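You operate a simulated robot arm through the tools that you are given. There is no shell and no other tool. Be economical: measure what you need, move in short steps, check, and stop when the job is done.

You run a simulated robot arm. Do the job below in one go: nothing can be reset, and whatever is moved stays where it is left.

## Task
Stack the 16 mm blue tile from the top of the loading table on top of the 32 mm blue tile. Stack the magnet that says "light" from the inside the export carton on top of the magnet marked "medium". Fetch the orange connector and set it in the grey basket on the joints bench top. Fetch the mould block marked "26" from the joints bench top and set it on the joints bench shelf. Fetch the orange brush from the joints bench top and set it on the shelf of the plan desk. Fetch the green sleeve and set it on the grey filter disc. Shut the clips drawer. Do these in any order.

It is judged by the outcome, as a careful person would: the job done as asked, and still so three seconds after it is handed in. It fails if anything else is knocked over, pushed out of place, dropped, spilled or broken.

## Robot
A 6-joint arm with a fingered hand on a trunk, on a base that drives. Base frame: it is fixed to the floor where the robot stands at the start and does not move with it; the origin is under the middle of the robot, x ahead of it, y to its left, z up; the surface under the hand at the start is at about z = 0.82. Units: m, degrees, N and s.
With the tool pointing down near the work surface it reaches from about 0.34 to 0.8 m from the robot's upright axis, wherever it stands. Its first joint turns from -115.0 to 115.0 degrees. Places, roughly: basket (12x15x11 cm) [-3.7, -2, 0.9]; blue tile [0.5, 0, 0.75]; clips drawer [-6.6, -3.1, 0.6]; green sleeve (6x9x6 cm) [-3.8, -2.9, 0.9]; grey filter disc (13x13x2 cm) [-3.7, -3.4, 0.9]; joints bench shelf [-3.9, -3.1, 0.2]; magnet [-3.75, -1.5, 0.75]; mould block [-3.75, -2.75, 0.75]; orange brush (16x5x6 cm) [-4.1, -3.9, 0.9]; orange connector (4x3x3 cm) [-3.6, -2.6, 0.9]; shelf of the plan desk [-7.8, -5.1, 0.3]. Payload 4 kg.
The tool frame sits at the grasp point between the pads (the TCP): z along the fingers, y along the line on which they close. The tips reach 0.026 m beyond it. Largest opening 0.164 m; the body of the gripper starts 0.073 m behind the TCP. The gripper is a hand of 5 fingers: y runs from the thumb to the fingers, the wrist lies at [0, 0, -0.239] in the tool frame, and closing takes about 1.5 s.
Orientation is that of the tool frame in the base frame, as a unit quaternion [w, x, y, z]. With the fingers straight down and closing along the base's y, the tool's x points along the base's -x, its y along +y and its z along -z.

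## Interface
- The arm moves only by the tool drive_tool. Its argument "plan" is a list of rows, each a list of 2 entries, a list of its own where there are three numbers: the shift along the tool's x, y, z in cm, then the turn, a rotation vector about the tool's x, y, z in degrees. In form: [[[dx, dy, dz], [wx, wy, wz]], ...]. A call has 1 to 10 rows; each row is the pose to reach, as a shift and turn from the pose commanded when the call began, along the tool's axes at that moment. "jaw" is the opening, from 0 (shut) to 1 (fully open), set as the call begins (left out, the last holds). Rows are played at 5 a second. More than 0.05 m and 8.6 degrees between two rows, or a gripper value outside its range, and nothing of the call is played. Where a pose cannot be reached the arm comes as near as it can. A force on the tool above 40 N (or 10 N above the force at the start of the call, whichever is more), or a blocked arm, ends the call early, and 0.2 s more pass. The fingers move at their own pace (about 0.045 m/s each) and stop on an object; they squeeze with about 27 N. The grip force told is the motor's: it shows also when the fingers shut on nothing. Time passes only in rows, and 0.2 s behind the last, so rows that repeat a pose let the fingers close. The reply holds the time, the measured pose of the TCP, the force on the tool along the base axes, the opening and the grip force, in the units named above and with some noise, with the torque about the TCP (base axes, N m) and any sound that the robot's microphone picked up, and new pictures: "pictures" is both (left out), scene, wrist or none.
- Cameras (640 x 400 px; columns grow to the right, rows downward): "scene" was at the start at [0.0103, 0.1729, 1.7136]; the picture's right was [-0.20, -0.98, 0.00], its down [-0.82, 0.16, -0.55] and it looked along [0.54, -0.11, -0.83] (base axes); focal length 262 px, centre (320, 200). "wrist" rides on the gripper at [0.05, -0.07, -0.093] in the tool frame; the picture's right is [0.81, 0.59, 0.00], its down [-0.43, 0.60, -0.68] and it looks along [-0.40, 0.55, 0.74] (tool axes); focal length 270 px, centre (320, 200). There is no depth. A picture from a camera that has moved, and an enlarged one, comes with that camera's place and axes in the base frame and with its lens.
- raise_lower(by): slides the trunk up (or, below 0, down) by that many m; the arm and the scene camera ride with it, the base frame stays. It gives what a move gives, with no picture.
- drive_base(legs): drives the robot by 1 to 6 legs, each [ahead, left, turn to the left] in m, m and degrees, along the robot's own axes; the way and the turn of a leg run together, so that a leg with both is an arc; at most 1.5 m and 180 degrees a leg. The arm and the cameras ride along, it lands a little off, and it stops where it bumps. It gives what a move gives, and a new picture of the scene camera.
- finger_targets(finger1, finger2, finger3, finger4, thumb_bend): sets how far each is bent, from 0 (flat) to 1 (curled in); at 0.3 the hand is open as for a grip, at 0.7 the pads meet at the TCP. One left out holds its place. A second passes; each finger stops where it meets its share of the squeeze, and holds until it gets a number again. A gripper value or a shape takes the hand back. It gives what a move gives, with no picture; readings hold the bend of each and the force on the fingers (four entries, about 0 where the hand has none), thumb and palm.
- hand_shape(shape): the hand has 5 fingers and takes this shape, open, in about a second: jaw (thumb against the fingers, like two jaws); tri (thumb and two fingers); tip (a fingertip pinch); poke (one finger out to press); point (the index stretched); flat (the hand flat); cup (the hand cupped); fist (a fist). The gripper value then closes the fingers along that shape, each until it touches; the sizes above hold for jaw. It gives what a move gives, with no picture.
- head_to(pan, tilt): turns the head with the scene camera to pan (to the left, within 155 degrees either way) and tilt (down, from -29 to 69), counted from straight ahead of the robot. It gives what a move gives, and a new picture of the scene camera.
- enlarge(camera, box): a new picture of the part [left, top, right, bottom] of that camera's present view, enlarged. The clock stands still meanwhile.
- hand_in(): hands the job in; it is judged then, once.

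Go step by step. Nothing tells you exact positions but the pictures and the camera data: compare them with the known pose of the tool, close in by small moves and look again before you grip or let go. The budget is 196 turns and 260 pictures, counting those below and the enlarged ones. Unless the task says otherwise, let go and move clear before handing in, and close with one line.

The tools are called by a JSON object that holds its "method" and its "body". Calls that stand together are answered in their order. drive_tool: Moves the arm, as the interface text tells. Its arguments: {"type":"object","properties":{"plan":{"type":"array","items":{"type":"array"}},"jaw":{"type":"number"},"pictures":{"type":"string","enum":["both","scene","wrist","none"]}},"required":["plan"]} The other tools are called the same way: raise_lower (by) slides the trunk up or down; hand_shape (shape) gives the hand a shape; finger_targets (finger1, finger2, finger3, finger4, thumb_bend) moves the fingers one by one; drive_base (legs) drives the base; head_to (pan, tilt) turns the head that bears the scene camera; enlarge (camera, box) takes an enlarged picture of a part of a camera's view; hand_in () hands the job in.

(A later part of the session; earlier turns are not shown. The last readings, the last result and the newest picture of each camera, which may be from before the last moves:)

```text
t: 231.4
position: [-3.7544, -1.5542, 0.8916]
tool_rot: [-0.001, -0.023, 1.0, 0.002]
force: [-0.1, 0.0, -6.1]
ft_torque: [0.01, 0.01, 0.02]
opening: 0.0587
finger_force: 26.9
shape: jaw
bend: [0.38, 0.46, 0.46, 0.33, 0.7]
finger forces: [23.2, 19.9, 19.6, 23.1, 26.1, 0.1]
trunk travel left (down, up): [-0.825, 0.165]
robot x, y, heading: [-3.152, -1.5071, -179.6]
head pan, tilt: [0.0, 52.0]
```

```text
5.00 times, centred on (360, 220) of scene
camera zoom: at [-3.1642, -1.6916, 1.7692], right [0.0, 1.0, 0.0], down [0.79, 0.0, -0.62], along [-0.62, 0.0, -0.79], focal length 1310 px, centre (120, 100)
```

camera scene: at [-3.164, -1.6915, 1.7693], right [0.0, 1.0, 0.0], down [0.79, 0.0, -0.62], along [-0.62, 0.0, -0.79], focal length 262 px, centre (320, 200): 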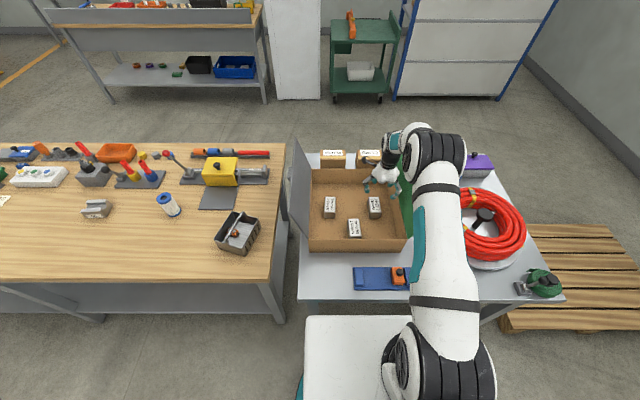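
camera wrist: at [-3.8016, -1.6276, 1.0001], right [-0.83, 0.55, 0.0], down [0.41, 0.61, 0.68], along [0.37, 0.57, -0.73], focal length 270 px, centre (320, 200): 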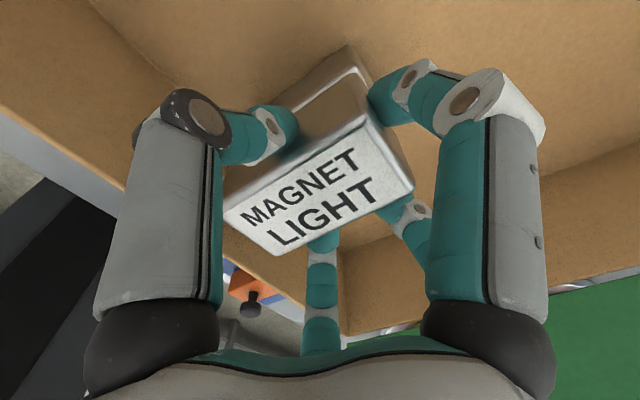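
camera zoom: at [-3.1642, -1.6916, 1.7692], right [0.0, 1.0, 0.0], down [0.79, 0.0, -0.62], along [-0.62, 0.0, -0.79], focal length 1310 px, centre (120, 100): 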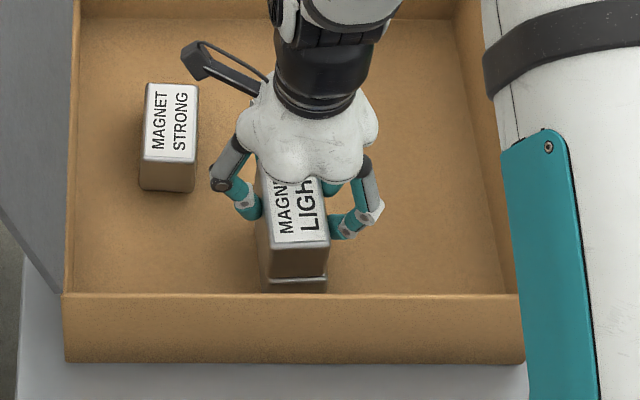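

No contact yet, nearly there. I continue in 1.5 mm steps.

{"method": "drive_tool", "body": {"plan": [[[0, 0, 0.15], [0, 0, 0]], [[0, 0, 0.3], [0, 0, 0]], [[0, 0, 0.45], [0, 0, 0]], [[0, 0, 0.6], [0, 0, 0]], [[0, 0, 0.75], [0, 0, 0]]], "pictures": "wrist"}}

{"method": "enlarge", "body": {"camera": "scene", "box": [310, 180, 410, 260]}}

```text
t: 232.6
position: [-3.7544, -1.5544, 0.8847]
tool_rot: [-0.001, -0.023, 1.0, 0.002]
force: [1.0, 0.3, 3.9]
ft_torque: [-0.11, -0.12, 0.02]
opening: 0.0586
finger_force: 27.7
shape: jaw
bend: [0.38, 0.46, 0.46, 0.33, 0.7]
finger forces: [23.4, 20.1, 19.9, 23.7, 26.6, 0.1]
trunk travel left (down, up): [-0.825, 0.165]
robot x, y, heading: [-3.1475, -1.5059, -179.7]
head pan, tilt: [0.0, 52.0]
camera wrist: at [-3.8019, -1.6274, 0.9784], right [-0.83, 0.55, 0.0], down [0.41, 0.61, 0.68], along [0.37, 0.57, -0.73], focal length 270 px, centre (320, 200)
```

wrist: 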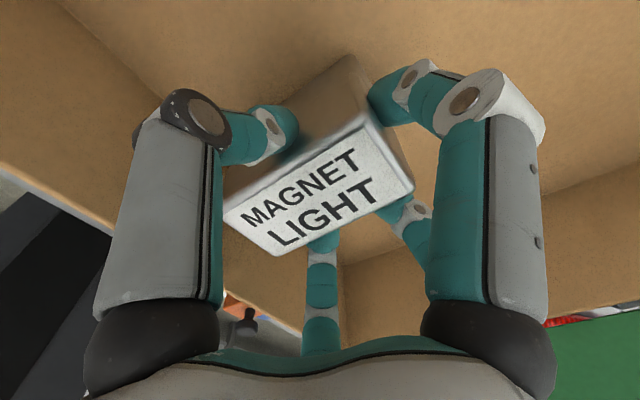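

```text
5.00 times, centred on (360, 220) of scene
camera zoom: at [-3.1632, -1.6915, 1.7694], right [0.0, 1.0, 0.0], down [0.79, 0.0, -0.62], along [-0.62, 0.0, -0.79], focal length 1310 px, centre (120, 100)
```

zoom: 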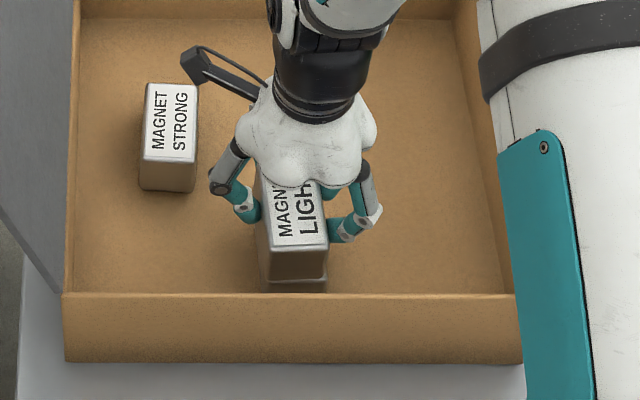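

Contact made. I release with a modest opening (the front wall is near) and lift away.

{"method": "drive_tool", "body": {"plan": [[[0, 0, 0], [0, 0, 0]], [[0, 0, 0], [0, 0, 0]], [[0, 0, 0], [0, 0, 0]], [[0, 0, 0], [0, 0, 0]], [[0, 0, 0], [0, 0, 0]]], "jaw": 0.55, "pictures": "wrist"}}

```text
t: 233.8
position: [-3.7554, -1.5545, 0.8847]
tool_rot: [0.001, -0.022, 1.0, 0.001]
force: [2.2, -1.2, 2.2]
ft_torque: [-0.03, -0.12, 0.02]
opening: 0.0906
finger_force: 0.1
shape: jaw
bend: [0.35, 0.35, 0.35, 0.33, 0.7]
finger forces: [0.0, 0.0, 0.0, 2.6, 0.0, 0.0]
trunk travel left (down, up): [-0.825, 0.165]
robot x, y, heading: [-3.1472, -1.5096, -180.0]
head pan, tilt: [0.0, 52.0]
camera wrist: at [-3.8013, -1.6274, 0.9776], right [-0.83, 0.55, 0.0], down [0.41, 0.61, 0.68], along [0.37, 0.57, -0.73], focal length 270 px, centre (320, 200)
```

wrist: 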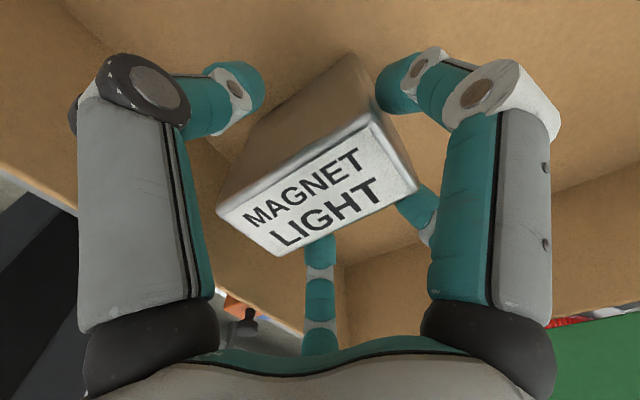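

Finger 4 still touches the end; I open the side fingers a bit more, then rise.

{"method": "finger_targets", "body": {"finger4": 0.25, "finger1": 0.28, "thumb_bend": 0.6}}

{"method": "drive_tool", "body": {"plan": [[[0, 0, -0.5], [0, 0, 0]], [[0, 0, -2], [0, 0, 0]], [[0, 0, -5], [0, 0, 0]], [[0, 0, -9], [0, 0, 0]], [[0, 0, -13], [0, 0, 0]], [[0, 0, -17], [0, 0, 0]], [[0, 0, -21], [0, 0, 0]], [[0, 0, -25], [0, 0, 0]]], "pictures": "wrist"}}

{"method": "enlarge", "body": {"camera": "scene", "box": [310, 180, 410, 260]}}

```text
t: 234.8
position: [-3.7552, -1.5538, 0.8847]
tool_rot: [-0.001, -0.023, 1.0, 0.002]
force: [-8.6, 0.7, 3.6]
ft_torque: [-0.06, -0.14, -0.03]
opening: 0.0728
finger_force: 4.5
shape: fingers
bend: [0.28, 0.35, 0.35, 0.31, 0.6]
finger forces: [0.1, 0.0, 0.0, 7.9, 0.9, 0.0]
trunk travel left (down, up): [-0.825, 0.165]
robot x, y, heading: [-3.1475, -1.5098, -179.8]
head pan, tilt: [0.0, 52.0]
```

```text
t: 236.6
position: [-3.7544, -1.5559, 1.1353]
tool_rot: [-0.001, -0.023, 1.0, 0.002]
force: [-0.1, 0.4, 0.2]
ft_torque: [0.01, 0.0, 0.01]
opening: 0.0731
finger_force: 0.0
shape: fingers
bend: [0.28, 0.35, 0.35, 0.25, 0.6]
finger forces: [0.0, 0.0, 0.1, 0.1, 0.1, 0.1]
trunk travel left (down, up): [-0.825, 0.165]
robot x, y, heading: [-3.1479, -1.5063, -179.8]
head pan, tilt: [0.0, 52.0]
camera wrist: at [-3.8009, -1.629, 1.2284], right [-0.83, 0.55, 0.0], down [0.41, 0.61, 0.68], along [0.37, 0.57, -0.73], focal length 270 px, centre (320, 200)
```

wrist: 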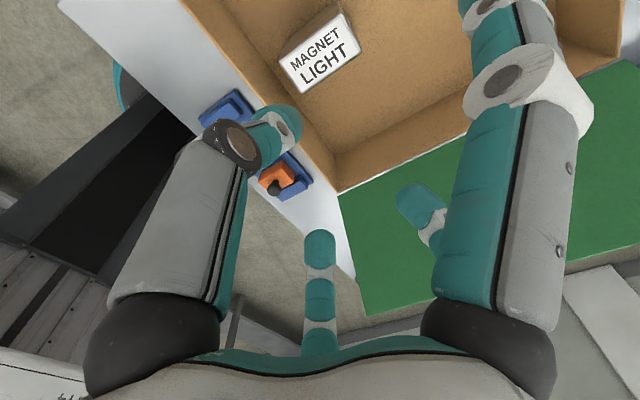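

```text
5.00 times, centred on (360, 220) of scene
camera zoom: at [-3.1626, -1.6914, 1.7692], right [0.0, 1.0, 0.0], down [0.79, 0.0, -0.62], along [-0.62, 0.0, -0.79], focal length 1310 px, centre (120, 100)
```

zoom: 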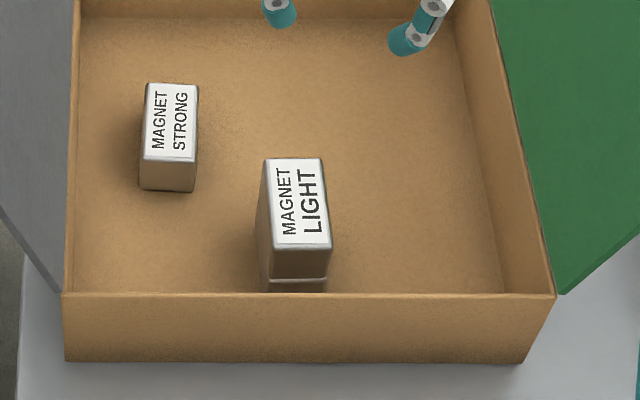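

"Light" is stacked on "medium"; the carton did not move. Next the brush, reached from behind the bench. I retract and drive round the bench's left end.

{"method": "drive_tool", "body": {"plan": [[[-4, 1, -1], [0, 0, 0]], [[-8, 2, -2], [0, 0, 0]], [[-12, 3, -3], [0, 0, 0]], [[-16, 4, -4], [0, 0, 0]]], "jaw": 0.8, "pictures": "none"}}

{"method": "drive_base", "body": {"legs": [[-0.5, 0, 0], [0, 1.5, 0], [0, 1.5, 0], [0, 0.3, 0], [1.5, 0, 0], [0.75, 0, 0]]}}

```text
t: 237.6
position: [-3.5932, -1.5072, 1.175]
tool_rot: [-0.001, -0.023, 1.0, 0.001]
force: [-1.0, -0.4, 0.2]
ft_torque: [-0.03, 0.02, 0.02]
opening: 0.131
finger_force: 0.0
shape: jaw
bend: [0.27, 0.27, 0.27, 0.27, 0.51]
finger forces: [0.0, 0.1, 0.0, 0.0, 0.0, 0.0]
trunk travel left (down, up): [-0.825, 0.165]
robot x, y, heading: [-3.1511, -1.5035, -179.8]
head pan, tilt: [0.0, 52.0]
```

```text
t: 266.9
position: [-5.3109, -4.8805, 1.1744]
tool_rot: [0.001, -0.039, 0.999, 0.002]
force: [0.7, -0.2, 0.1]
ft_torque: [-0.03, 0.01, 0.03]
opening: 0.1309
finger_force: 0.1
shape: jaw
bend: [0.27, 0.27, 0.27, 0.27, 0.51]
finger forces: [0.0, 0.1, 0.0, 0.1, 0.0, 0.0]
trunk travel left (down, up): [-0.825, 0.165]
robot x, y, heading: [-4.8668, -4.8638, -177.8]
head pan, tilt: [0.0, 52.0]
camera scene: at [-4.873, -5.0496, 1.7692], right [-0.04, 1.0, 0.0], down [0.79, 0.03, -0.62], along [-0.61, -0.02, -0.79], focal length 262 px, centre (320, 200)
```

scene: 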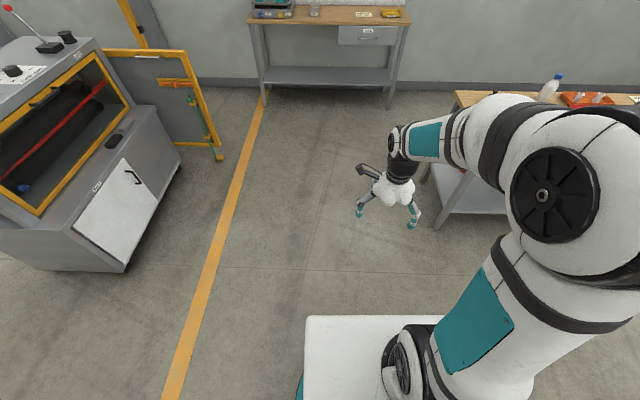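

I see the plan desk ahead. I turn to face +x and move up behind the bench to the brush.

{"method": "drive_base", "body": {"legs": [[0, 0, 177.8], [0, 0.96, 0], [0.12, 0, 0]]}}

{"method": "enlarge", "body": {"camera": "scene", "box": [160, 140, 400, 290]}}

```text
t: 280.0
position: [-4.2924, -3.9048, 1.1729]
tool_rot: [0.001, 1.0, 0.018, -0.001]
force: [-0.2, 0.6, -0.1]
ft_torque: [0.01, 0.06, 0.03]
opening: 0.131
finger_force: 0.1
shape: jaw
bend: [0.27, 0.27, 0.27, 0.27, 0.51]
finger forces: [0.0, 0.0, 0.1, 0.1, 0.0, 0.0]
trunk travel left (down, up): [-0.825, 0.165]
robot x, y, heading: [-4.7401, -3.9044, -0.0]
head pan, tilt: [0.0, 52.0]
camera scene: at [-4.7207, -3.7159, 1.7692], right [0.0, -1.0, 0.0], down [-0.79, 0.0, -0.61], along [0.61, 0.0, -0.79], focal length 262 px, centre (320, 200)
```

scene: 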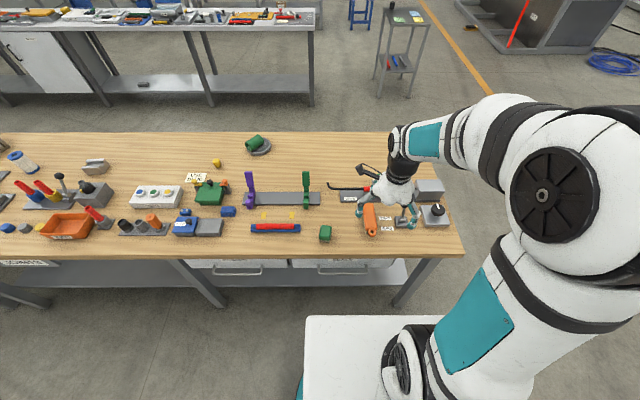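

```text
2.67 times, centred on (280, 215) of scene
camera zoom: at [-4.7207, -3.7159, 1.7692], right [0.0, -1.0, 0.0], down [-0.79, 0.0, -0.61], along [0.61, 0.0, -0.79], focal length 699 px, centre (427, 160)
```

zoom: 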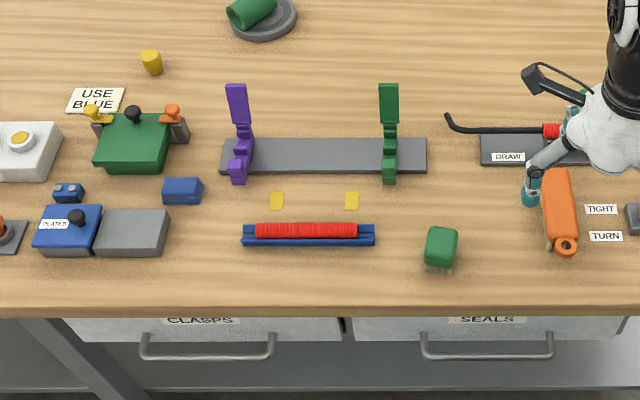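

From behind, the brush is at ≈(−4.14, −3.917), lying along x. The side fingers would land on it, so I flatten them and grip with the thumb and fingers 2–3.

{"method": "drive_tool", "body": {"plan": [[[4, 0.5, 0], [0, 0, 1]], [[8, 1, 2], [0, 0, 2]], [[12, 1.5, 5], [0, 0, 2]], [[15.2, 1.7, 8], [0, 0, 2]], [[15.2, 1.7, 12], [0, 0, 2]], [[15.2, 1.7, 16], [0, 0, 2]]], "pictures": "none"}}

{"method": "finger_targets", "body": {"finger1": 0, "finger2": 0.3, "finger3": 0.3, "finger4": 0, "thumb_bend": 0.55}}

{"method": "drive_tool", "body": {"plan": [[[0, 0, 1], [0, 0, 0]]], "pictures": "wrist"}}

{"method": "enlarge", "body": {"camera": "scene", "box": [310, 150, 470, 250]}}

```text
refused: row 3 steps farther than a row can; nothing moved
```

```text
t: 281.0
position: [-4.2951, -3.9042, 1.1742]
tool_rot: [0.002, 1.0, 0.019, 0.0]
force: [0.2, -0.6, -0.3]
ft_torque: [-0.01, -0.01, -0.03]
opening: 0.0993
finger_force: 0.1
shape: fingers
bend: [0.01, 0.3, 0.3, 0.01, 0.55]
finger forces: [0.0, 0.0, 0.0, 0.0, 0.0, 0.1]
trunk travel left (down, up): [-0.825, 0.165]
robot x, y, heading: [-4.7402, -3.9038, -0.5]
head pan, tilt: [0.0, 52.0]
```

```text
t: 281.4
position: [-4.2947, -3.9055, 1.1632]
tool_rot: [0.001, 1.0, 0.019, 0.0]
force: [0.6, -0.5, 0.0]
ft_torque: [0.0, 0.02, 0.0]
opening: 0.0992
finger_force: 0.1
shape: fingers
bend: [0.01, 0.3, 0.3, 0.01, 0.55]
finger forces: [0.0, 0.0, 0.0, 0.1, 0.0, 0.1]
trunk travel left (down, up): [-0.825, 0.165]
robot x, y, heading: [-4.7404, -3.9013, -0.2]
head pan, tilt: [0.0, 52.0]
camera wrist: at [-4.2461, -3.8344, 1.2566], right [0.83, -0.56, 0.0], down [-0.41, -0.61, 0.68], along [-0.38, -0.57, -0.73], focal length 270 px, centre (320, 200)
```

wrist: 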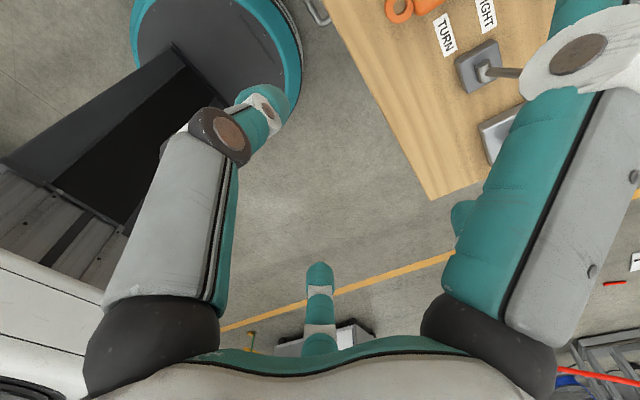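

```text
4.00 times, centred on (390, 200) of scene
camera zoom: at [-4.7222, -3.7159, 1.7692], right [0.0, -1.0, 0.0], down [-0.79, 0.0, -0.62], along [0.62, 0.0, -0.79], focal length 1048 px, centre (40, 200)
```

zoom: 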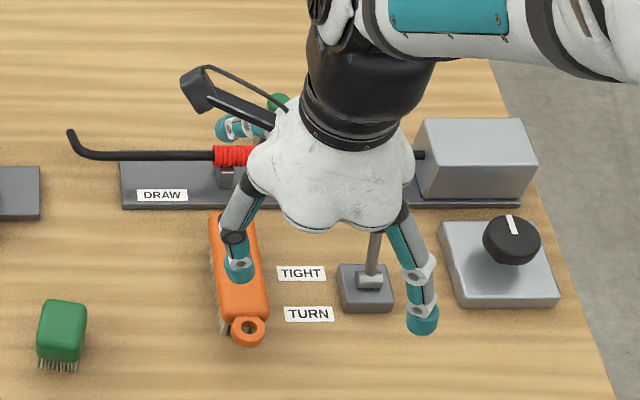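

The first move was refused for step size, fingers are set. I repeat with shorter steps.

{"method": "drive_tool", "body": {"plan": [[[3.8, 0.4, 1], [0, 0, 1]], [[7.6, 0.8, 3], [0, 0, 2]], [[11.4, 1.3, 5], [0, 0, 2]], [[15.2, 1.7, 7.5], [0, 0, 2]], [[15.4, 1.7, 11], [0, 0, 2]], [[15.4, 1.7, 15], [0, 0, 2]], [[15.4, 1.7, 17], [0, 0, 2]]], "pictures": "wrist"}}

{"method": "enlarge", "body": {"camera": "scene", "box": [310, 150, 470, 250]}}

```text
t: 283.0
position: [-4.1393, -3.918, 0.9947]
tool_rot: [0.002, 1.0, 0.001, 0.002]
force: [0.6, -0.4, -0.4]
ft_torque: [0.0, -0.02, 0.01]
opening: 0.0992
finger_force: 0.1
shape: fingers
bend: [0.01, 0.3, 0.3, 0.01, 0.55]
finger forces: [0.0, 0.0, 0.0, 0.0, 0.1, 0.0]
trunk travel left (down, up): [-0.825, 0.165]
robot x, y, heading: [-4.7391, -3.905, -0.1]
head pan, tilt: [0.0, 52.0]
camera wrist: at [-4.0893, -3.8479, 1.0874], right [0.81, -0.59, 0.0], down [-0.43, -0.59, 0.68], along [-0.4, -0.55, -0.73], focal length 270 px, centre (320, 200)
```

wrist: 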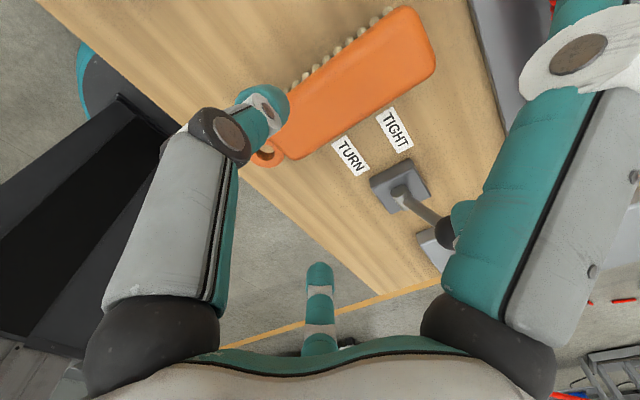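

```text
4.00 times, centred on (390, 200) of scene
camera zoom: at [-4.7227, -3.7159, 1.7693], right [0.0, -1.0, 0.0], down [-0.79, 0.0, -0.62], along [0.62, 0.0, -0.79], focal length 1048 px, centre (40, 200)
```

zoom: 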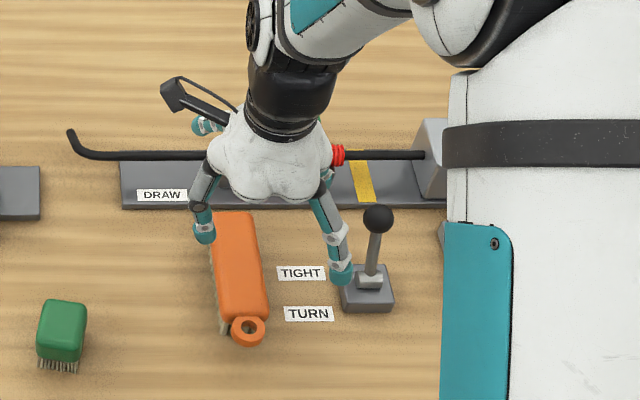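

Clearances are fine with x kept at −4.14. I descend to the handle and close thumb and fingers 2–3.

{"method": "drive_tool", "body": {"plan": [[[0, 0, 3], [0, 0, 0]], [[0, 0, 6], [0, 0, 0]], [[0, 0, 8.5], [0, 0, 0]], [[0, 0, 10.3], [0, 0, 0]], [[0, 0, 10.3], [0, 0, 0]]], "pictures": "wrist"}}

```text
t: 284.2
position: [-4.1394, -3.9177, 0.8913]
tool_rot: [0.002, 1.0, 0.002, 0.001]
force: [0.0, 0.4, -0.2]
ft_torque: [0.01, 0.0, -0.05]
opening: 0.0994
finger_force: 0.0
shape: fingers
bend: [0.01, 0.3, 0.3, 0.01, 0.55]
finger forces: [0.0, 0.1, 0.0, 0.0, 0.0, 0.0]
trunk travel left (down, up): [-0.825, 0.165]
robot x, y, heading: [-4.7381, -3.9018, -0.2]
head pan, tilt: [0.0, 52.0]
camera wrist: at [-4.0894, -3.8488, 0.9837], right [0.81, -0.59, 0.0], down [-0.43, -0.59, 0.68], along [-0.4, -0.55, -0.73], focal length 270 px, centre (320, 200)
```

wrist: 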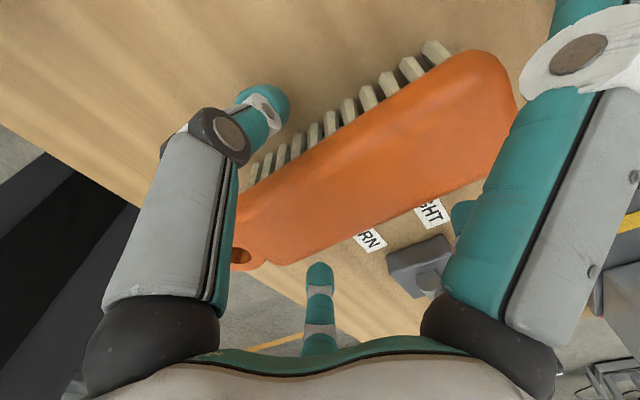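

The handle is between thumb and fingers 2–3. I close them.

{"method": "finger_targets", "body": {"finger2": 0.7, "finger3": 0.7, "thumb_bend": 0.75}}

{"method": "drive_tool", "body": {"plan": [[[0, 0, -0.5], [0, 0, 0]], [[0, 0, -1], [0, 0, 0]], [[0, 0, -2], [0, 0, 0]], [[0, 0, -2], [0, 0, 0]]], "pictures": "wrist"}}

```text
t: 285.2
position: [-4.1391, -3.9178, 0.8904]
tool_rot: [0.001, 1.0, 0.0, 0.0]
force: [0.8, -0.7, 0.7]
ft_torque: [0.02, 0.01, -0.01]
opening: 0.1003
finger_force: 13.3
shape: fingers
bend: [0.01, 0.5, 0.51, 0.01, 0.67]
finger forces: [0.0, 7.2, 7.5, 0.0, 12.5, 0.1]
trunk travel left (down, up): [-0.825, 0.165]
robot x, y, heading: [-4.7429, -3.9034, -0.0]
head pan, tilt: [0.0, 52.0]
```

```text
t: 286.2
position: [-4.1385, -3.9182, 0.9102]
tool_rot: [0.001, 1.0, 0.001, 0.0]
force: [0.1, 0.7, -1.1]
ft_torque: [0.02, 0.06, 0.02]
opening: 0.1004
finger_force: 13.5
shape: fingers
bend: [0.01, 0.5, 0.51, 0.01, 0.67]
finger forces: [0.1, 7.2, 7.4, 0.1, 12.4, 0.0]
trunk travel left (down, up): [-0.825, 0.165]
robot x, y, heading: [-4.7399, -3.9005, -0.3]
head pan, tilt: [0.0, 52.0]
camera wrist: at [-4.0892, -3.8483, 1.0037], right [0.81, -0.59, 0.0], down [-0.43, -0.59, 0.68], along [-0.4, -0.55, -0.73], focal length 270 px, centre (320, 200)
```

wrist: 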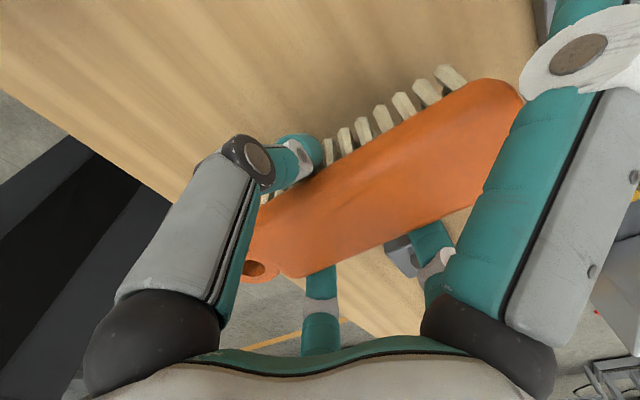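

The brush is lifted. I squeeze again for a firmer hold and lift higher.

{"method": "finger_targets", "body": {"finger2": 0.85, "finger3": 0.85, "thumb_bend": 0.85}}

{"method": "drive_tool", "body": {"plan": [[[0, 0, -4], [0, 0, 0]], [[0, 0, -8], [0, 0, 0]], [[0, 0, -12], [0, 0, 0]], [[0, 0, -16], [0, 0, 0]], [[-3, 0, -20], [0, 0, 0]], [[-7, 0, -22], [0, 0, 0]], [[-11, 0, -22], [0, 0, 0]], [[-15, 0, -22], [0, 0, 0]], [[-18, 0, -22], [0, 0, 0]]], "pictures": "wrist"}}

```text
t: 287.2
position: [-4.1389, -3.9181, 0.9119]
tool_rot: [0.002, 1.0, 0.001, 0.0]
force: [-1.2, 0.7, -1.6]
ft_torque: [0.05, 0.04, -0.03]
opening: 0.1006
finger_force: 21.6
shape: fingers
bend: [0.01, 0.5, 0.51, 0.01, 0.67]
finger forces: [0.0, 10.5, 10.8, 0.0, 22.4, 0.0]
trunk travel left (down, up): [-0.825, 0.165]
robot x, y, heading: [-4.7382, -3.9031, -0.4]
head pan, tilt: [0.0, 52.0]
```

```text
t: 289.2
position: [-4.3214, -3.9162, 1.1324]
tool_rot: [0.001, 1.0, 0.001, 0.001]
force: [-0.8, 0.4, -0.9]
ft_torque: [0.0, 0.0, 0.03]
opening: 0.1008
finger_force: 21.1
shape: fingers
bend: [0.01, 0.5, 0.51, 0.01, 0.67]
finger forces: [0.0, 10.4, 10.6, 0.0, 22.3, 0.0]
trunk travel left (down, up): [-0.825, 0.165]
robot x, y, heading: [-4.744, -3.9014, -0.1]
head pan, tilt: [0.0, 52.0]
camera wrist: at [-4.2708, -3.8477, 1.2246], right [0.81, -0.59, 0.0], down [-0.43, -0.59, 0.68], along [-0.4, -0.55, -0.73], focal length 270 px, centre (320, 200)
```

wrist: 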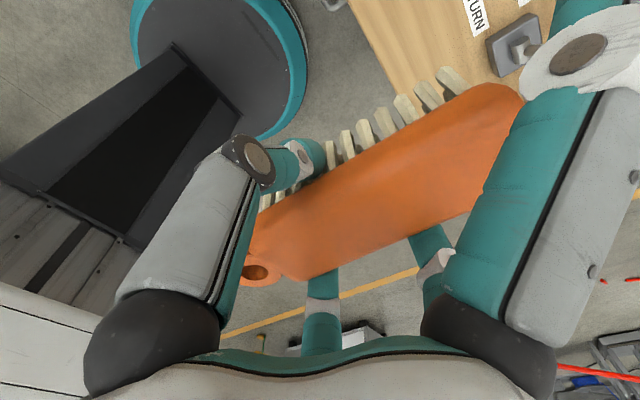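

The brush is secure. I drive to the plan desk: right, turn round, then ahead.

{"method": "drive_base", "body": {"legs": [[0, -1.4, 0], [0, 0, 180], [1.5, 0, 0], [0.7, 0, 0]]}}

```text
t: 314.1
position: [-7.3586, -5.3129, 1.1313]
tool_rot: [0.0, -0.005, 1.0, 0.002]
force: [1.1, 0.0, -1.3]
ft_torque: [-0.02, -0.02, 0.01]
opening: 0.1009
finger_force: 21.9
shape: fingers
bend: [0.01, 0.5, 0.51, 0.01, 0.67]
finger forces: [0.0, 10.4, 10.8, 0.0, 22.6, 0.0]
trunk travel left (down, up): [-0.825, 0.165]
robot x, y, heading: [-6.9405, -5.3271, -179.7]
head pan, tilt: [0.0, 52.0]
camera scene: at [-6.9541, -5.5094, 1.7692], right [0.0, 1.0, 0.0], down [0.79, 0.0, -0.62], along [-0.62, 0.0, -0.79], focal length 262 px, centre (320, 200)
```

scene: 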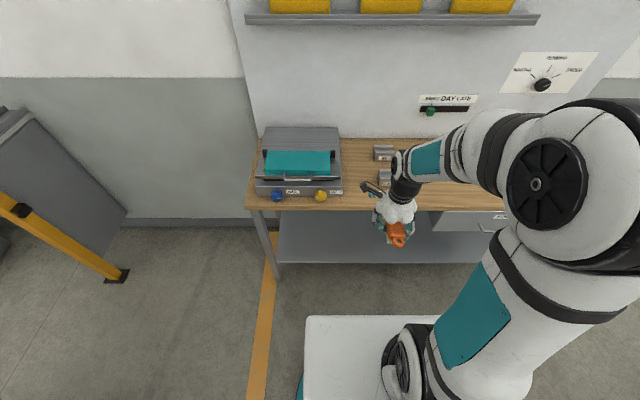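

The desk's shelf front edge is at x≈−7.64. I lower the trunk in front of it.

{"method": "raise_lower", "body": {"by": -0.39}}

{"method": "raise_lower", "body": {"by": -0.38}}

{"method": "head_to", "body": {"pan": 0, "tilt": 25}}

```text
t: 317.8
position: [-7.3594, -5.3146, 0.7413]
tool_rot: [0.001, -0.005, 1.0, 0.002]
force: [0.3, 0.0, -1.8]
ft_torque: [-0.02, -0.01, 0.03]
opening: 0.101
finger_force: 21.5
shape: fingers
bend: [0.01, 0.5, 0.51, 0.01, 0.67]
finger forces: [0.1, 10.3, 10.9, 0.0, 22.5, 0.0]
trunk travel left (down, up): [-0.435, 0.555]
robot x, y, heading: [-6.9383, -5.3253, -179.7]
head pan, tilt: [0.0, 52.0]
```

```text
t: 321.5
position: [-7.3595, -5.3137, 0.3614]
tool_rot: [0.0, -0.005, 1.0, 0.002]
force: [0.2, 0.1, -0.3]
ft_torque: [0.0, -0.02, 0.0]
opening: 0.1006
finger_force: 21.9
shape: fingers
bend: [0.01, 0.5, 0.51, 0.01, 0.67]
finger forces: [0.1, 10.3, 10.8, 0.1, 22.7, 0.1]
trunk travel left (down, up): [-0.055, 0.935]
robot x, y, heading: [-6.9388, -5.3277, -179.7]
head pan, tilt: [0.0, 52.0]
```

```text
t: 322.4
position: [-7.3598, -5.313, 0.3615]
tool_rot: [0.0, -0.006, 1.0, 0.002]
force: [-0.7, 0.3, -1.1]
ft_torque: [0.03, -0.04, 0.04]
opening: 0.1007
finger_force: 21.6
shape: fingers
bend: [0.01, 0.5, 0.51, 0.01, 0.67]
finger forces: [0.1, 10.3, 10.8, 0.1, 22.7, 0.1]
trunk travel left (down, up): [-0.055, 0.935]
robot x, y, heading: [-6.9369, -5.3239, -179.4]
head pan, tilt: [0.0, 25.0]
camera scene: at [-6.9703, -5.5095, 1.0393], right [0.0, 1.0, 0.0], down [0.42, 0.0, -0.91], along [-0.91, 0.0, -0.42], focal length 262 px, centre (320, 200)
```

scene: 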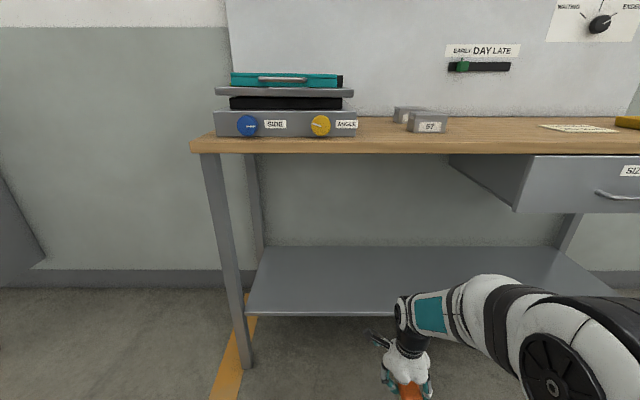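

Shelf at z≈0.30, clear. I drive 8 cm closer, raise the tool 3 cm and extend in over the shelf.

{"method": "drive_base", "body": {"legs": [[0.08, 0, 0]]}}

{"method": "drive_tool", "body": {"plan": [[[0, 0, -3], [0, 0, 0]], [[4, 0, -3], [0, 0, 0]], [[8, 0, -3], [0, 0, 0]], [[12, 0, -3], [0, 0, 0]], [[16, 0, -3], [0, 0, 0]], [[20, 0, -3], [0, 0, 0]], [[24, 0, -3], [0, 0, 0]], [[28, 0, -3], [0, 0, 0]], [[32, 0, -3], [0, 0, 0]], [[32, 0, -3], [0, 0, 0]]], "pictures": "scene"}}

```text
t: 323.5
position: [-7.4396, -5.313, 0.3615]
tool_rot: [0.0, -0.004, 1.0, 0.002]
force: [-0.2, 0.0, -0.7]
ft_torque: [-0.03, -0.01, -0.02]
opening: 0.1008
finger_force: 21.6
shape: fingers
bend: [0.01, 0.5, 0.51, 0.01, 0.67]
finger forces: [0.0, 10.3, 10.8, 0.0, 22.5, 0.0]
trunk travel left (down, up): [-0.055, 0.935]
robot x, y, heading: [-7.0163, -5.3231, -179.9]
head pan, tilt: [0.0, 25.0]
camera scene: at [-7.0502, -5.5097, 1.0394], right [0.0, 1.0, 0.0], down [0.42, 0.0, -0.91], along [-0.91, 0.0, -0.42], focal length 262 px, centre (320, 200)
```

scene: 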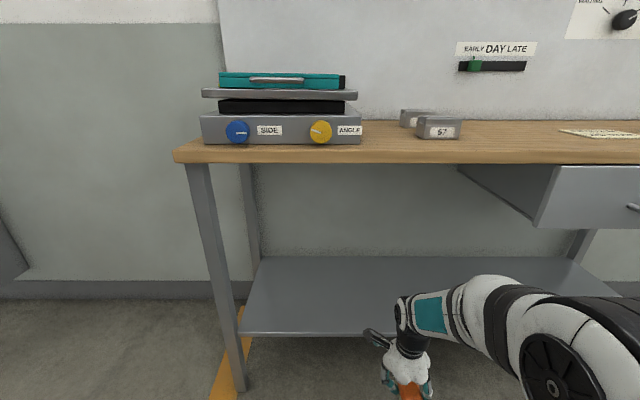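

```text
t: 325.7
position: [-7.7587, -5.3175, 0.3928]
tool_rot: [0.0, -0.005, 1.0, 0.001]
force: [0.4, -0.3, -1.3]
ft_torque: [-0.01, -0.02, 0.04]
opening: 0.1007
finger_force: 21.8
shape: fingers
bend: [0.01, 0.5, 0.51, 0.01, 0.67]
finger forces: [0.0, 10.2, 10.7, 0.0, 22.5, 0.1]
trunk travel left (down, up): [-0.055, 0.935]
robot x, y, heading: [-7.0206, -5.324, -180.2]
head pan, tilt: [0.0, 25.0]
camera scene: at [-7.0503, -5.5097, 1.0394], right [0.0, 1.0, 0.0], down [0.42, 0.0, -0.91], along [-0.91, 0.0, -0.42], focal length 262 px, centre (320, 200)
```

scene: 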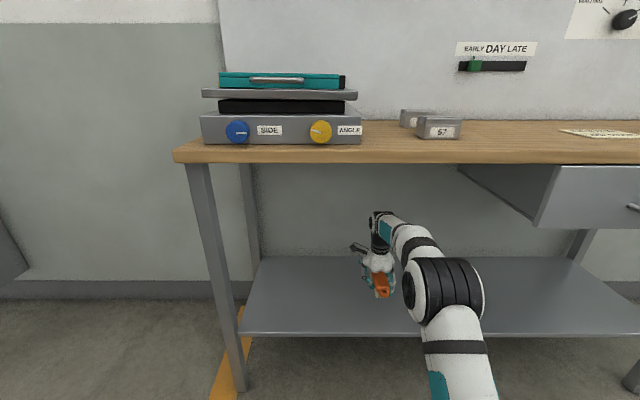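

The brush is well over the shelf. I lower it gently to contact.

{"method": "drive_tool", "body": {"plan": [[[0, 0, 1.5], [0, 0, 0]], [[0, 0, 2.8], [0, 0, 0]], [[0, 0, 3.3], [0, 0, 0]], [[0, 0, 3.7], [0, 0, 0]], [[0, 0, 4.1], [0, 0, 0]], [[0, 0, 4.5], [0, 0, 0]], [[0, 0, 4.8], [0, 0, 0]], [[0, 0, 5.1], [0, 0, 0]]], "pictures": "wrist"}}

{"method": "enlarge", "body": {"camera": "scene", "box": [320, 200, 440, 340]}}

```text
t: 327.5
position: [-7.7591, -5.3162, 0.3418]
tool_rot: [0.0, -0.005, 1.0, 0.001]
force: [0.0, 0.3, -1.7]
ft_torque: [-0.05, -0.03, -0.02]
opening: 0.1009
finger_force: 21.3
shape: fingers
bend: [0.01, 0.5, 0.51, 0.01, 0.67]
finger forces: [0.1, 10.2, 10.8, 0.1, 22.5, 0.0]
trunk travel left (down, up): [-0.055, 0.935]
robot x, y, heading: [-7.0197, -5.3227, -180.1]
head pan, tilt: [0.0, 25.0]
camera wrist: at [-7.8094, -5.3877, 0.4334], right [-0.81, 0.58, 0.0], down [0.43, 0.6, 0.68], along [0.39, 0.55, -0.73], focal length 270 px, centre (320, 200)
```

wrist: 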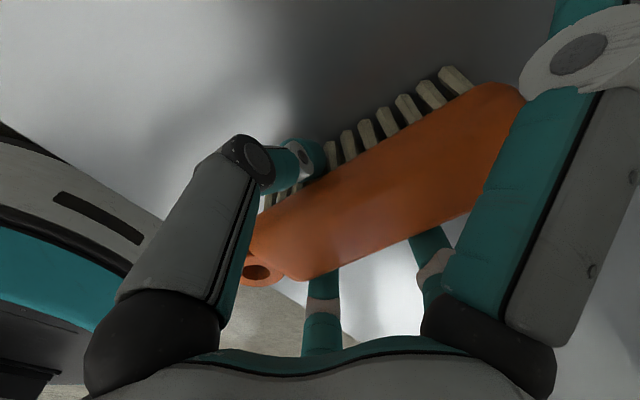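

```text
2.86 times, centred on (380, 270) of scene
camera zoom: at [-7.0503, -5.5097, 1.0394], right [0.0, 1.0, 0.0], down [0.42, 0.0, -0.91], along [-0.91, 0.0, -0.42], focal length 748 px, centre (149, 0)
```

zoom: 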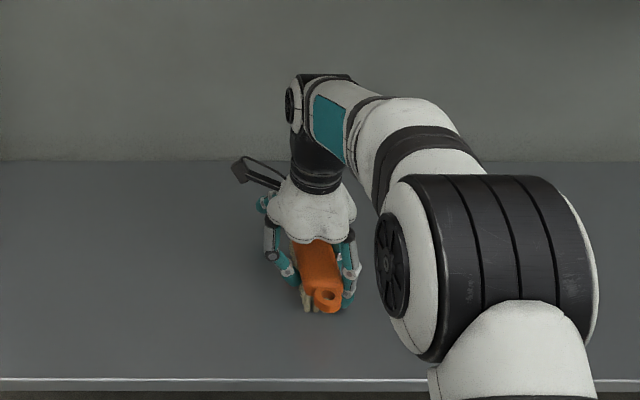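

No contact yet; I continue down in small steps.

{"method": "drive_tool", "body": {"plan": [[[0, 0, 0.3], [0, 0, 0]], [[0, 0, 0.6], [0, 0, 0]], [[0, 0, 0.9], [0, 0, 0]], [[0, 0, 1.2], [0, 0, 0]], [[0, 0, 1.5], [0, 0, 0]], [[0, 0, 1.8], [0, 0, 0]], [[0, 0, 2.1], [0, 0, 0]]], "pictures": "none"}}

```text
t: 328.6
position: [-7.7625, -5.3171, 0.335]
tool_rot: [-0.006, -0.006, 1.0, 0.003]
force: [4.7, -1.3, 17.2]
ft_torque: [0.75, -0.57, -0.18]
opening: 0.1009
finger_force: 27.5
shape: fingers
bend: [0.01, 0.5, 0.5, 0.01, 0.73]
finger forces: [0.0, 11.3, 22.3, 0.0, 22.1, 0.1]
trunk travel left (down, up): [-0.055, 0.935]
robot x, y, heading: [-7.0168, -5.3239, -179.9]
head pan, tilt: [0.0, 25.0]
stopped in row 5: the force on the tool passed its limit at 43 N (the readings are from after the stop); the commanded pose is now the measured one
```

Contact. I ease up a little and open thumb and fingers.

{"method": "drive_tool", "body": {"plan": [[[0, 0, -0.3], [0, 0, 0]], [[0, 0, -0.3], [0, 0, 0]]], "pictures": "none"}}

{"method": "finger_targets", "body": {"finger2": 0.3, "finger3": 0.3, "thumb_bend": 0.5}}

{"method": "drive_tool", "body": {"plan": [[[0, 0, 0], [0, 0, 0]], [[0, 0, -1.5], [0, 0, 0]], [[0, 0, -4], [0, 0, 0]], [[0, 0, -6.5], [0, 0, 0]], [[0, 0, -8], [0, 0, 0]]], "pictures": "wrist"}}

```text
t: 329.2
position: [-7.7601, -5.3169, 0.3366]
tool_rot: [-0.004, -0.005, 1.0, 0.003]
force: [-0.3, -0.7, 9.1]
ft_torque: [0.36, -0.17, -0.04]
opening: 0.1011
finger_force: 24.4
shape: fingers
bend: [0.01, 0.5, 0.5, 0.01, 0.73]
finger forces: [0.0, 11.1, 14.7, 0.1, 22.1, 0.0]
trunk travel left (down, up): [-0.055, 0.935]
robot x, y, heading: [-7.0201, -5.3234, -179.8]
head pan, tilt: [0.0, 25.0]
```

```text
t: 330.2
position: [-7.7604, -5.3172, 0.3349]
tool_rot: [-0.004, -0.006, 1.0, 0.003]
force: [-0.1, 2.6, 7.4]
ft_torque: [-0.23, -0.02, 0.02]
opening: 0.0996
finger_force: 2.8
shape: fingers
bend: [0.01, 0.3, 0.3, 0.01, 0.51]
finger forces: [0.0, 0.0, 0.1, 0.0, 6.9, 0.1]
trunk travel left (down, up): [-0.055, 0.935]
robot x, y, heading: [-7.016, -5.3298, -180.1]
head pan, tilt: [0.0, 25.0]
```

```text
t: 331.4
position: [-7.7607, -5.3193, 0.4148]
tool_rot: [-0.004, -0.005, 1.0, 0.002]
force: [0.5, 0.2, 0.1]
ft_torque: [0.04, -0.03, -0.01]
opening: 0.1001
finger_force: 0.1
shape: fingers
bend: [0.01, 0.3, 0.3, 0.01, 0.5]
finger forces: [0.1, 0.1, 0.0, 0.1, 0.1, 0.0]
trunk travel left (down, up): [-0.055, 0.935]
robot x, y, heading: [-7.0202, -5.3242, -180.0]
head pan, tilt: [0.0, 25.0]
camera wrist: at [-7.8099, -5.3891, 0.5077], right [-0.81, 0.58, 0.01], down [0.43, 0.6, 0.68], along [0.39, 0.56, -0.74], focal length 270 px, centre (320, 200)
```

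wrist: 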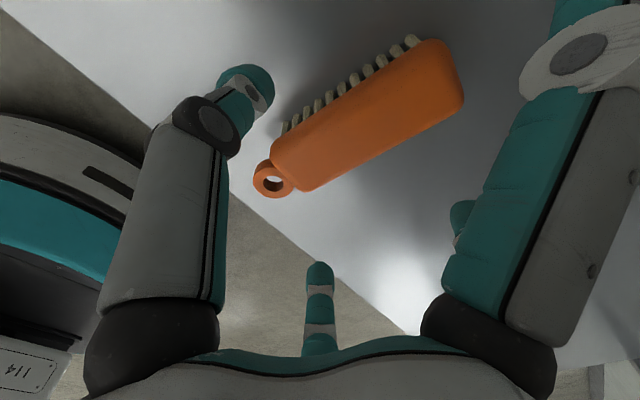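

The brush stands on the shelf. I retract out and raise the trunk, and look toward the clips drawer.

{"method": "drive_tool", "body": {"plan": [[[-4, 0, -1], [0, 0, 0]], [[-8, 0, -1], [0, 0, 0]], [[-12, 0, -1], [0, 0, 0]], [[-16, 0, -1], [0, 0, 0]], [[-20, 0, -1], [0, 0, 0]], [[-24, 0, -1], [0, 0, 0]], [[-28, 0, -1], [0, 0, 0]], [[-32, 0, -1], [0, 0, 0]]], "jaw": 0.8, "pictures": "none"}}

{"method": "raise_lower", "body": {"by": 0.4}}

{"method": "head_to", "body": {"pan": -100, "tilt": 20}}

```text
t: 333.2
position: [-7.44, -5.3129, 0.4212]
tool_rot: [-0.004, -0.005, 1.0, 0.003]
force: [0.0, -0.1, 0.0]
ft_torque: [0.01, -0.05, -0.01]
opening: 0.1309
finger_force: 0.0
shape: jaw
bend: [0.27, 0.27, 0.27, 0.27, 0.51]
finger forces: [0.0, 0.0, 0.0, 0.0, 0.0, 0.0]
trunk travel left (down, up): [-0.055, 0.935]
robot x, y, heading: [-7.0207, -5.3247, -179.9]
head pan, tilt: [0.0, 25.0]
```

```text
t: 337.1
position: [-7.4406, -5.3156, 0.8223]
tool_rot: [-0.004, -0.005, 1.0, 0.003]
force: [-0.2, 0.0, 0.7]
ft_torque: [0.02, 0.0, -0.02]
opening: 0.1309
finger_force: 0.1
shape: jaw
bend: [0.27, 0.27, 0.27, 0.27, 0.51]
finger forces: [0.1, 0.0, 0.1, 0.0, 0.0, 0.0]
trunk travel left (down, up): [-0.455, 0.535]
robot x, y, heading: [-7.0227, -5.3255, -180.1]
head pan, tilt: [0.0, 25.0]
```

```text
t: 338.8
position: [-7.4413, -5.3146, 0.8219]
tool_rot: [-0.004, -0.005, 1.0, 0.003]
force: [0.1, 0.5, 0.5]
ft_torque: [-0.02, -0.01, 0.01]
opening: 0.1308
finger_force: 0.1
shape: jaw
bend: [0.27, 0.27, 0.27, 0.27, 0.51]
finger forces: [0.1, 0.0, 0.0, 0.0, 0.0, 0.0]
trunk travel left (down, up): [-0.455, 0.535]
robot x, y, heading: [-7.0213, -5.3252, -179.7]
head pan, tilt: [-100.0, 20.0]
camera scene: at [-6.942, -5.4177, 1.4475], right [0.99, -0.17, 0.0], down [-0.06, -0.34, -0.94], along [0.16, 0.93, -0.34], focal length 262 px, centre (320, 200)
```

scene: 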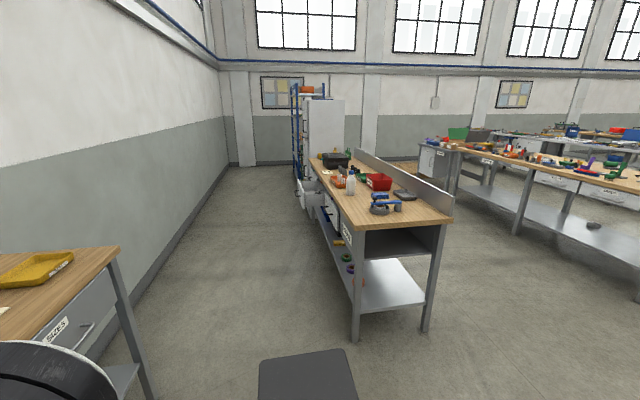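

The bench with drawers faces the wall side; an open white drawer is visible. I zoom on it.

{"method": "enlarge", "body": {"camera": "scene", "box": [270, 140, 430, 290]}}

```text
2.67 times, centred on (350, 215) of scene
camera zoom: at [-6.942, -5.4177, 1.4475], right [0.99, -0.17, 0.0], down [-0.06, -0.34, -0.94], along [0.16, 0.93, -0.34], focal length 699 px, centre (240, 160)
```

zoom: 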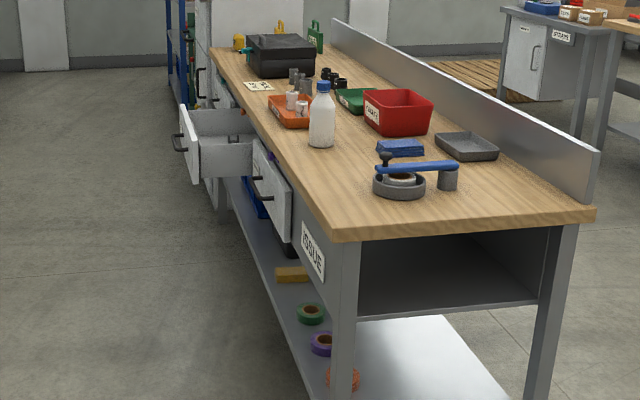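

Two drawers seem open. I raise the trunk, turn to face +x and drive along the wall-side aisle to face them.

{"method": "raise_lower", "body": {"by": 0.3}}

{"method": "drive_base", "body": {"legs": [[0, 0, 180], [0, 1.4, 0], [-0.35, 0, 0], [0, 0.6, 0]]}}

{"method": "head_to", "body": {"pan": 20, "tilt": 40}}

```text
t: 341.8
position: [-7.4416, -5.3141, 1.122]
tool_rot: [-0.004, -0.005, 1.0, 0.003]
force: [0.0, -0.1, -0.2]
ft_torque: [0.01, -0.01, 0.01]
opening: 0.1311
finger_force: 0.0
shape: jaw
bend: [0.27, 0.27, 0.27, 0.27, 0.51]
finger forces: [0.0, 0.1, 0.0, 0.0, 0.0, 0.0]
trunk travel left (down, up): [-0.755, 0.235]
robot x, y, heading: [-7.0226, -5.3251, -179.9]
head pan, tilt: [-100.0, 20.0]
```

```text
t: 361.0
position: [-6.9448, -3.3462, 1.1227]
tool_rot: [0.003, 1.0, 0.0, 0.004]
force: [0.8, 0.0, 0.1]
ft_torque: [0.0, 0.01, 0.0]
opening: 0.1307
finger_force: 0.0
shape: jaw
bend: [0.27, 0.27, 0.27, 0.27, 0.51]
finger forces: [0.0, 0.0, 0.0, 0.0, 0.0, 0.0]
trunk travel left (down, up): [-0.755, 0.235]
robot x, y, heading: [-7.3682, -3.3278, -0.3]
head pan, tilt: [-100.0, 20.0]
camera scene: at [-7.4407, -3.2362, 1.7474], right [-0.98, 0.18, 0.0], down [0.06, 0.34, -0.94], along [-0.17, -0.92, -0.34], focal length 262 px, centre (320, 200)
```

scene: 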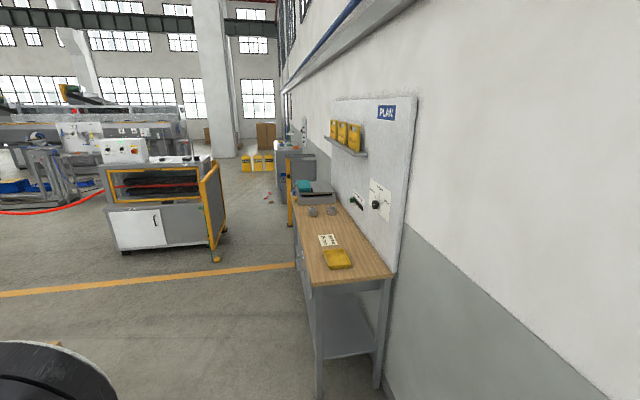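

```text
t: 363.0
position: [-6.9443, -3.3468, 1.1218]
tool_rot: [0.002, 1.0, 0.0, 0.004]
force: [-0.4, -0.2, -0.9]
ft_torque: [-0.02, 0.01, 0.0]
opening: 0.1308
finger_force: 0.1
shape: jaw
bend: [0.27, 0.27, 0.27, 0.27, 0.51]
finger forces: [0.1, 0.1, 0.1, 0.0, 0.1, 0.1]
trunk travel left (down, up): [-0.755, 0.235]
robot x, y, heading: [-7.36, -3.3305, -0.3]
head pan, tilt: [20.0, 40.0]
camera scene: at [-7.3438, -3.1169, 1.7161], right [0.34, -0.94, 0.0], down [-0.61, -0.22, -0.77], along [0.72, 0.26, -0.64], focal length 262 px, centre (320, 200)
```

scene: 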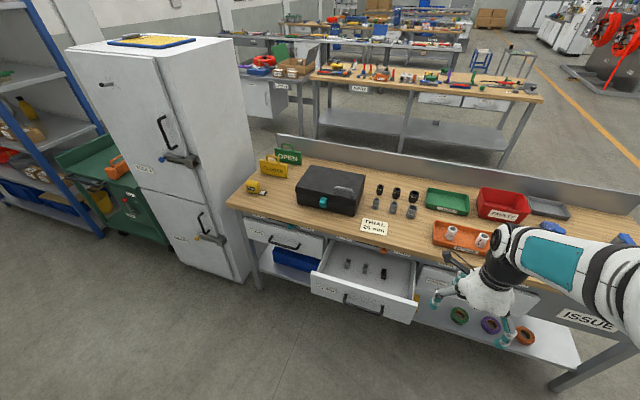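

{"method": "enlarge", "body": {"camera": "scene", "box": [230, 200, 470, 350]}}

```text
2.67 times, centred on (350, 275) of scene
camera zoom: at [-7.3438, -3.1169, 1.7161], right [0.34, -0.94, 0.0], down [-0.61, -0.22, -0.77], along [0.72, 0.26, -0.64], focal length 699 px, centre (240, 0)
```

zoom: 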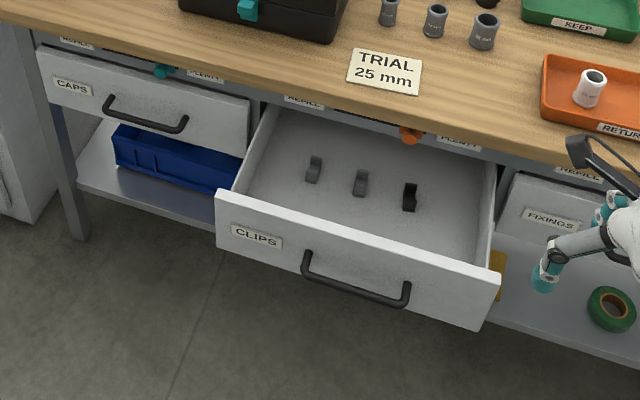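

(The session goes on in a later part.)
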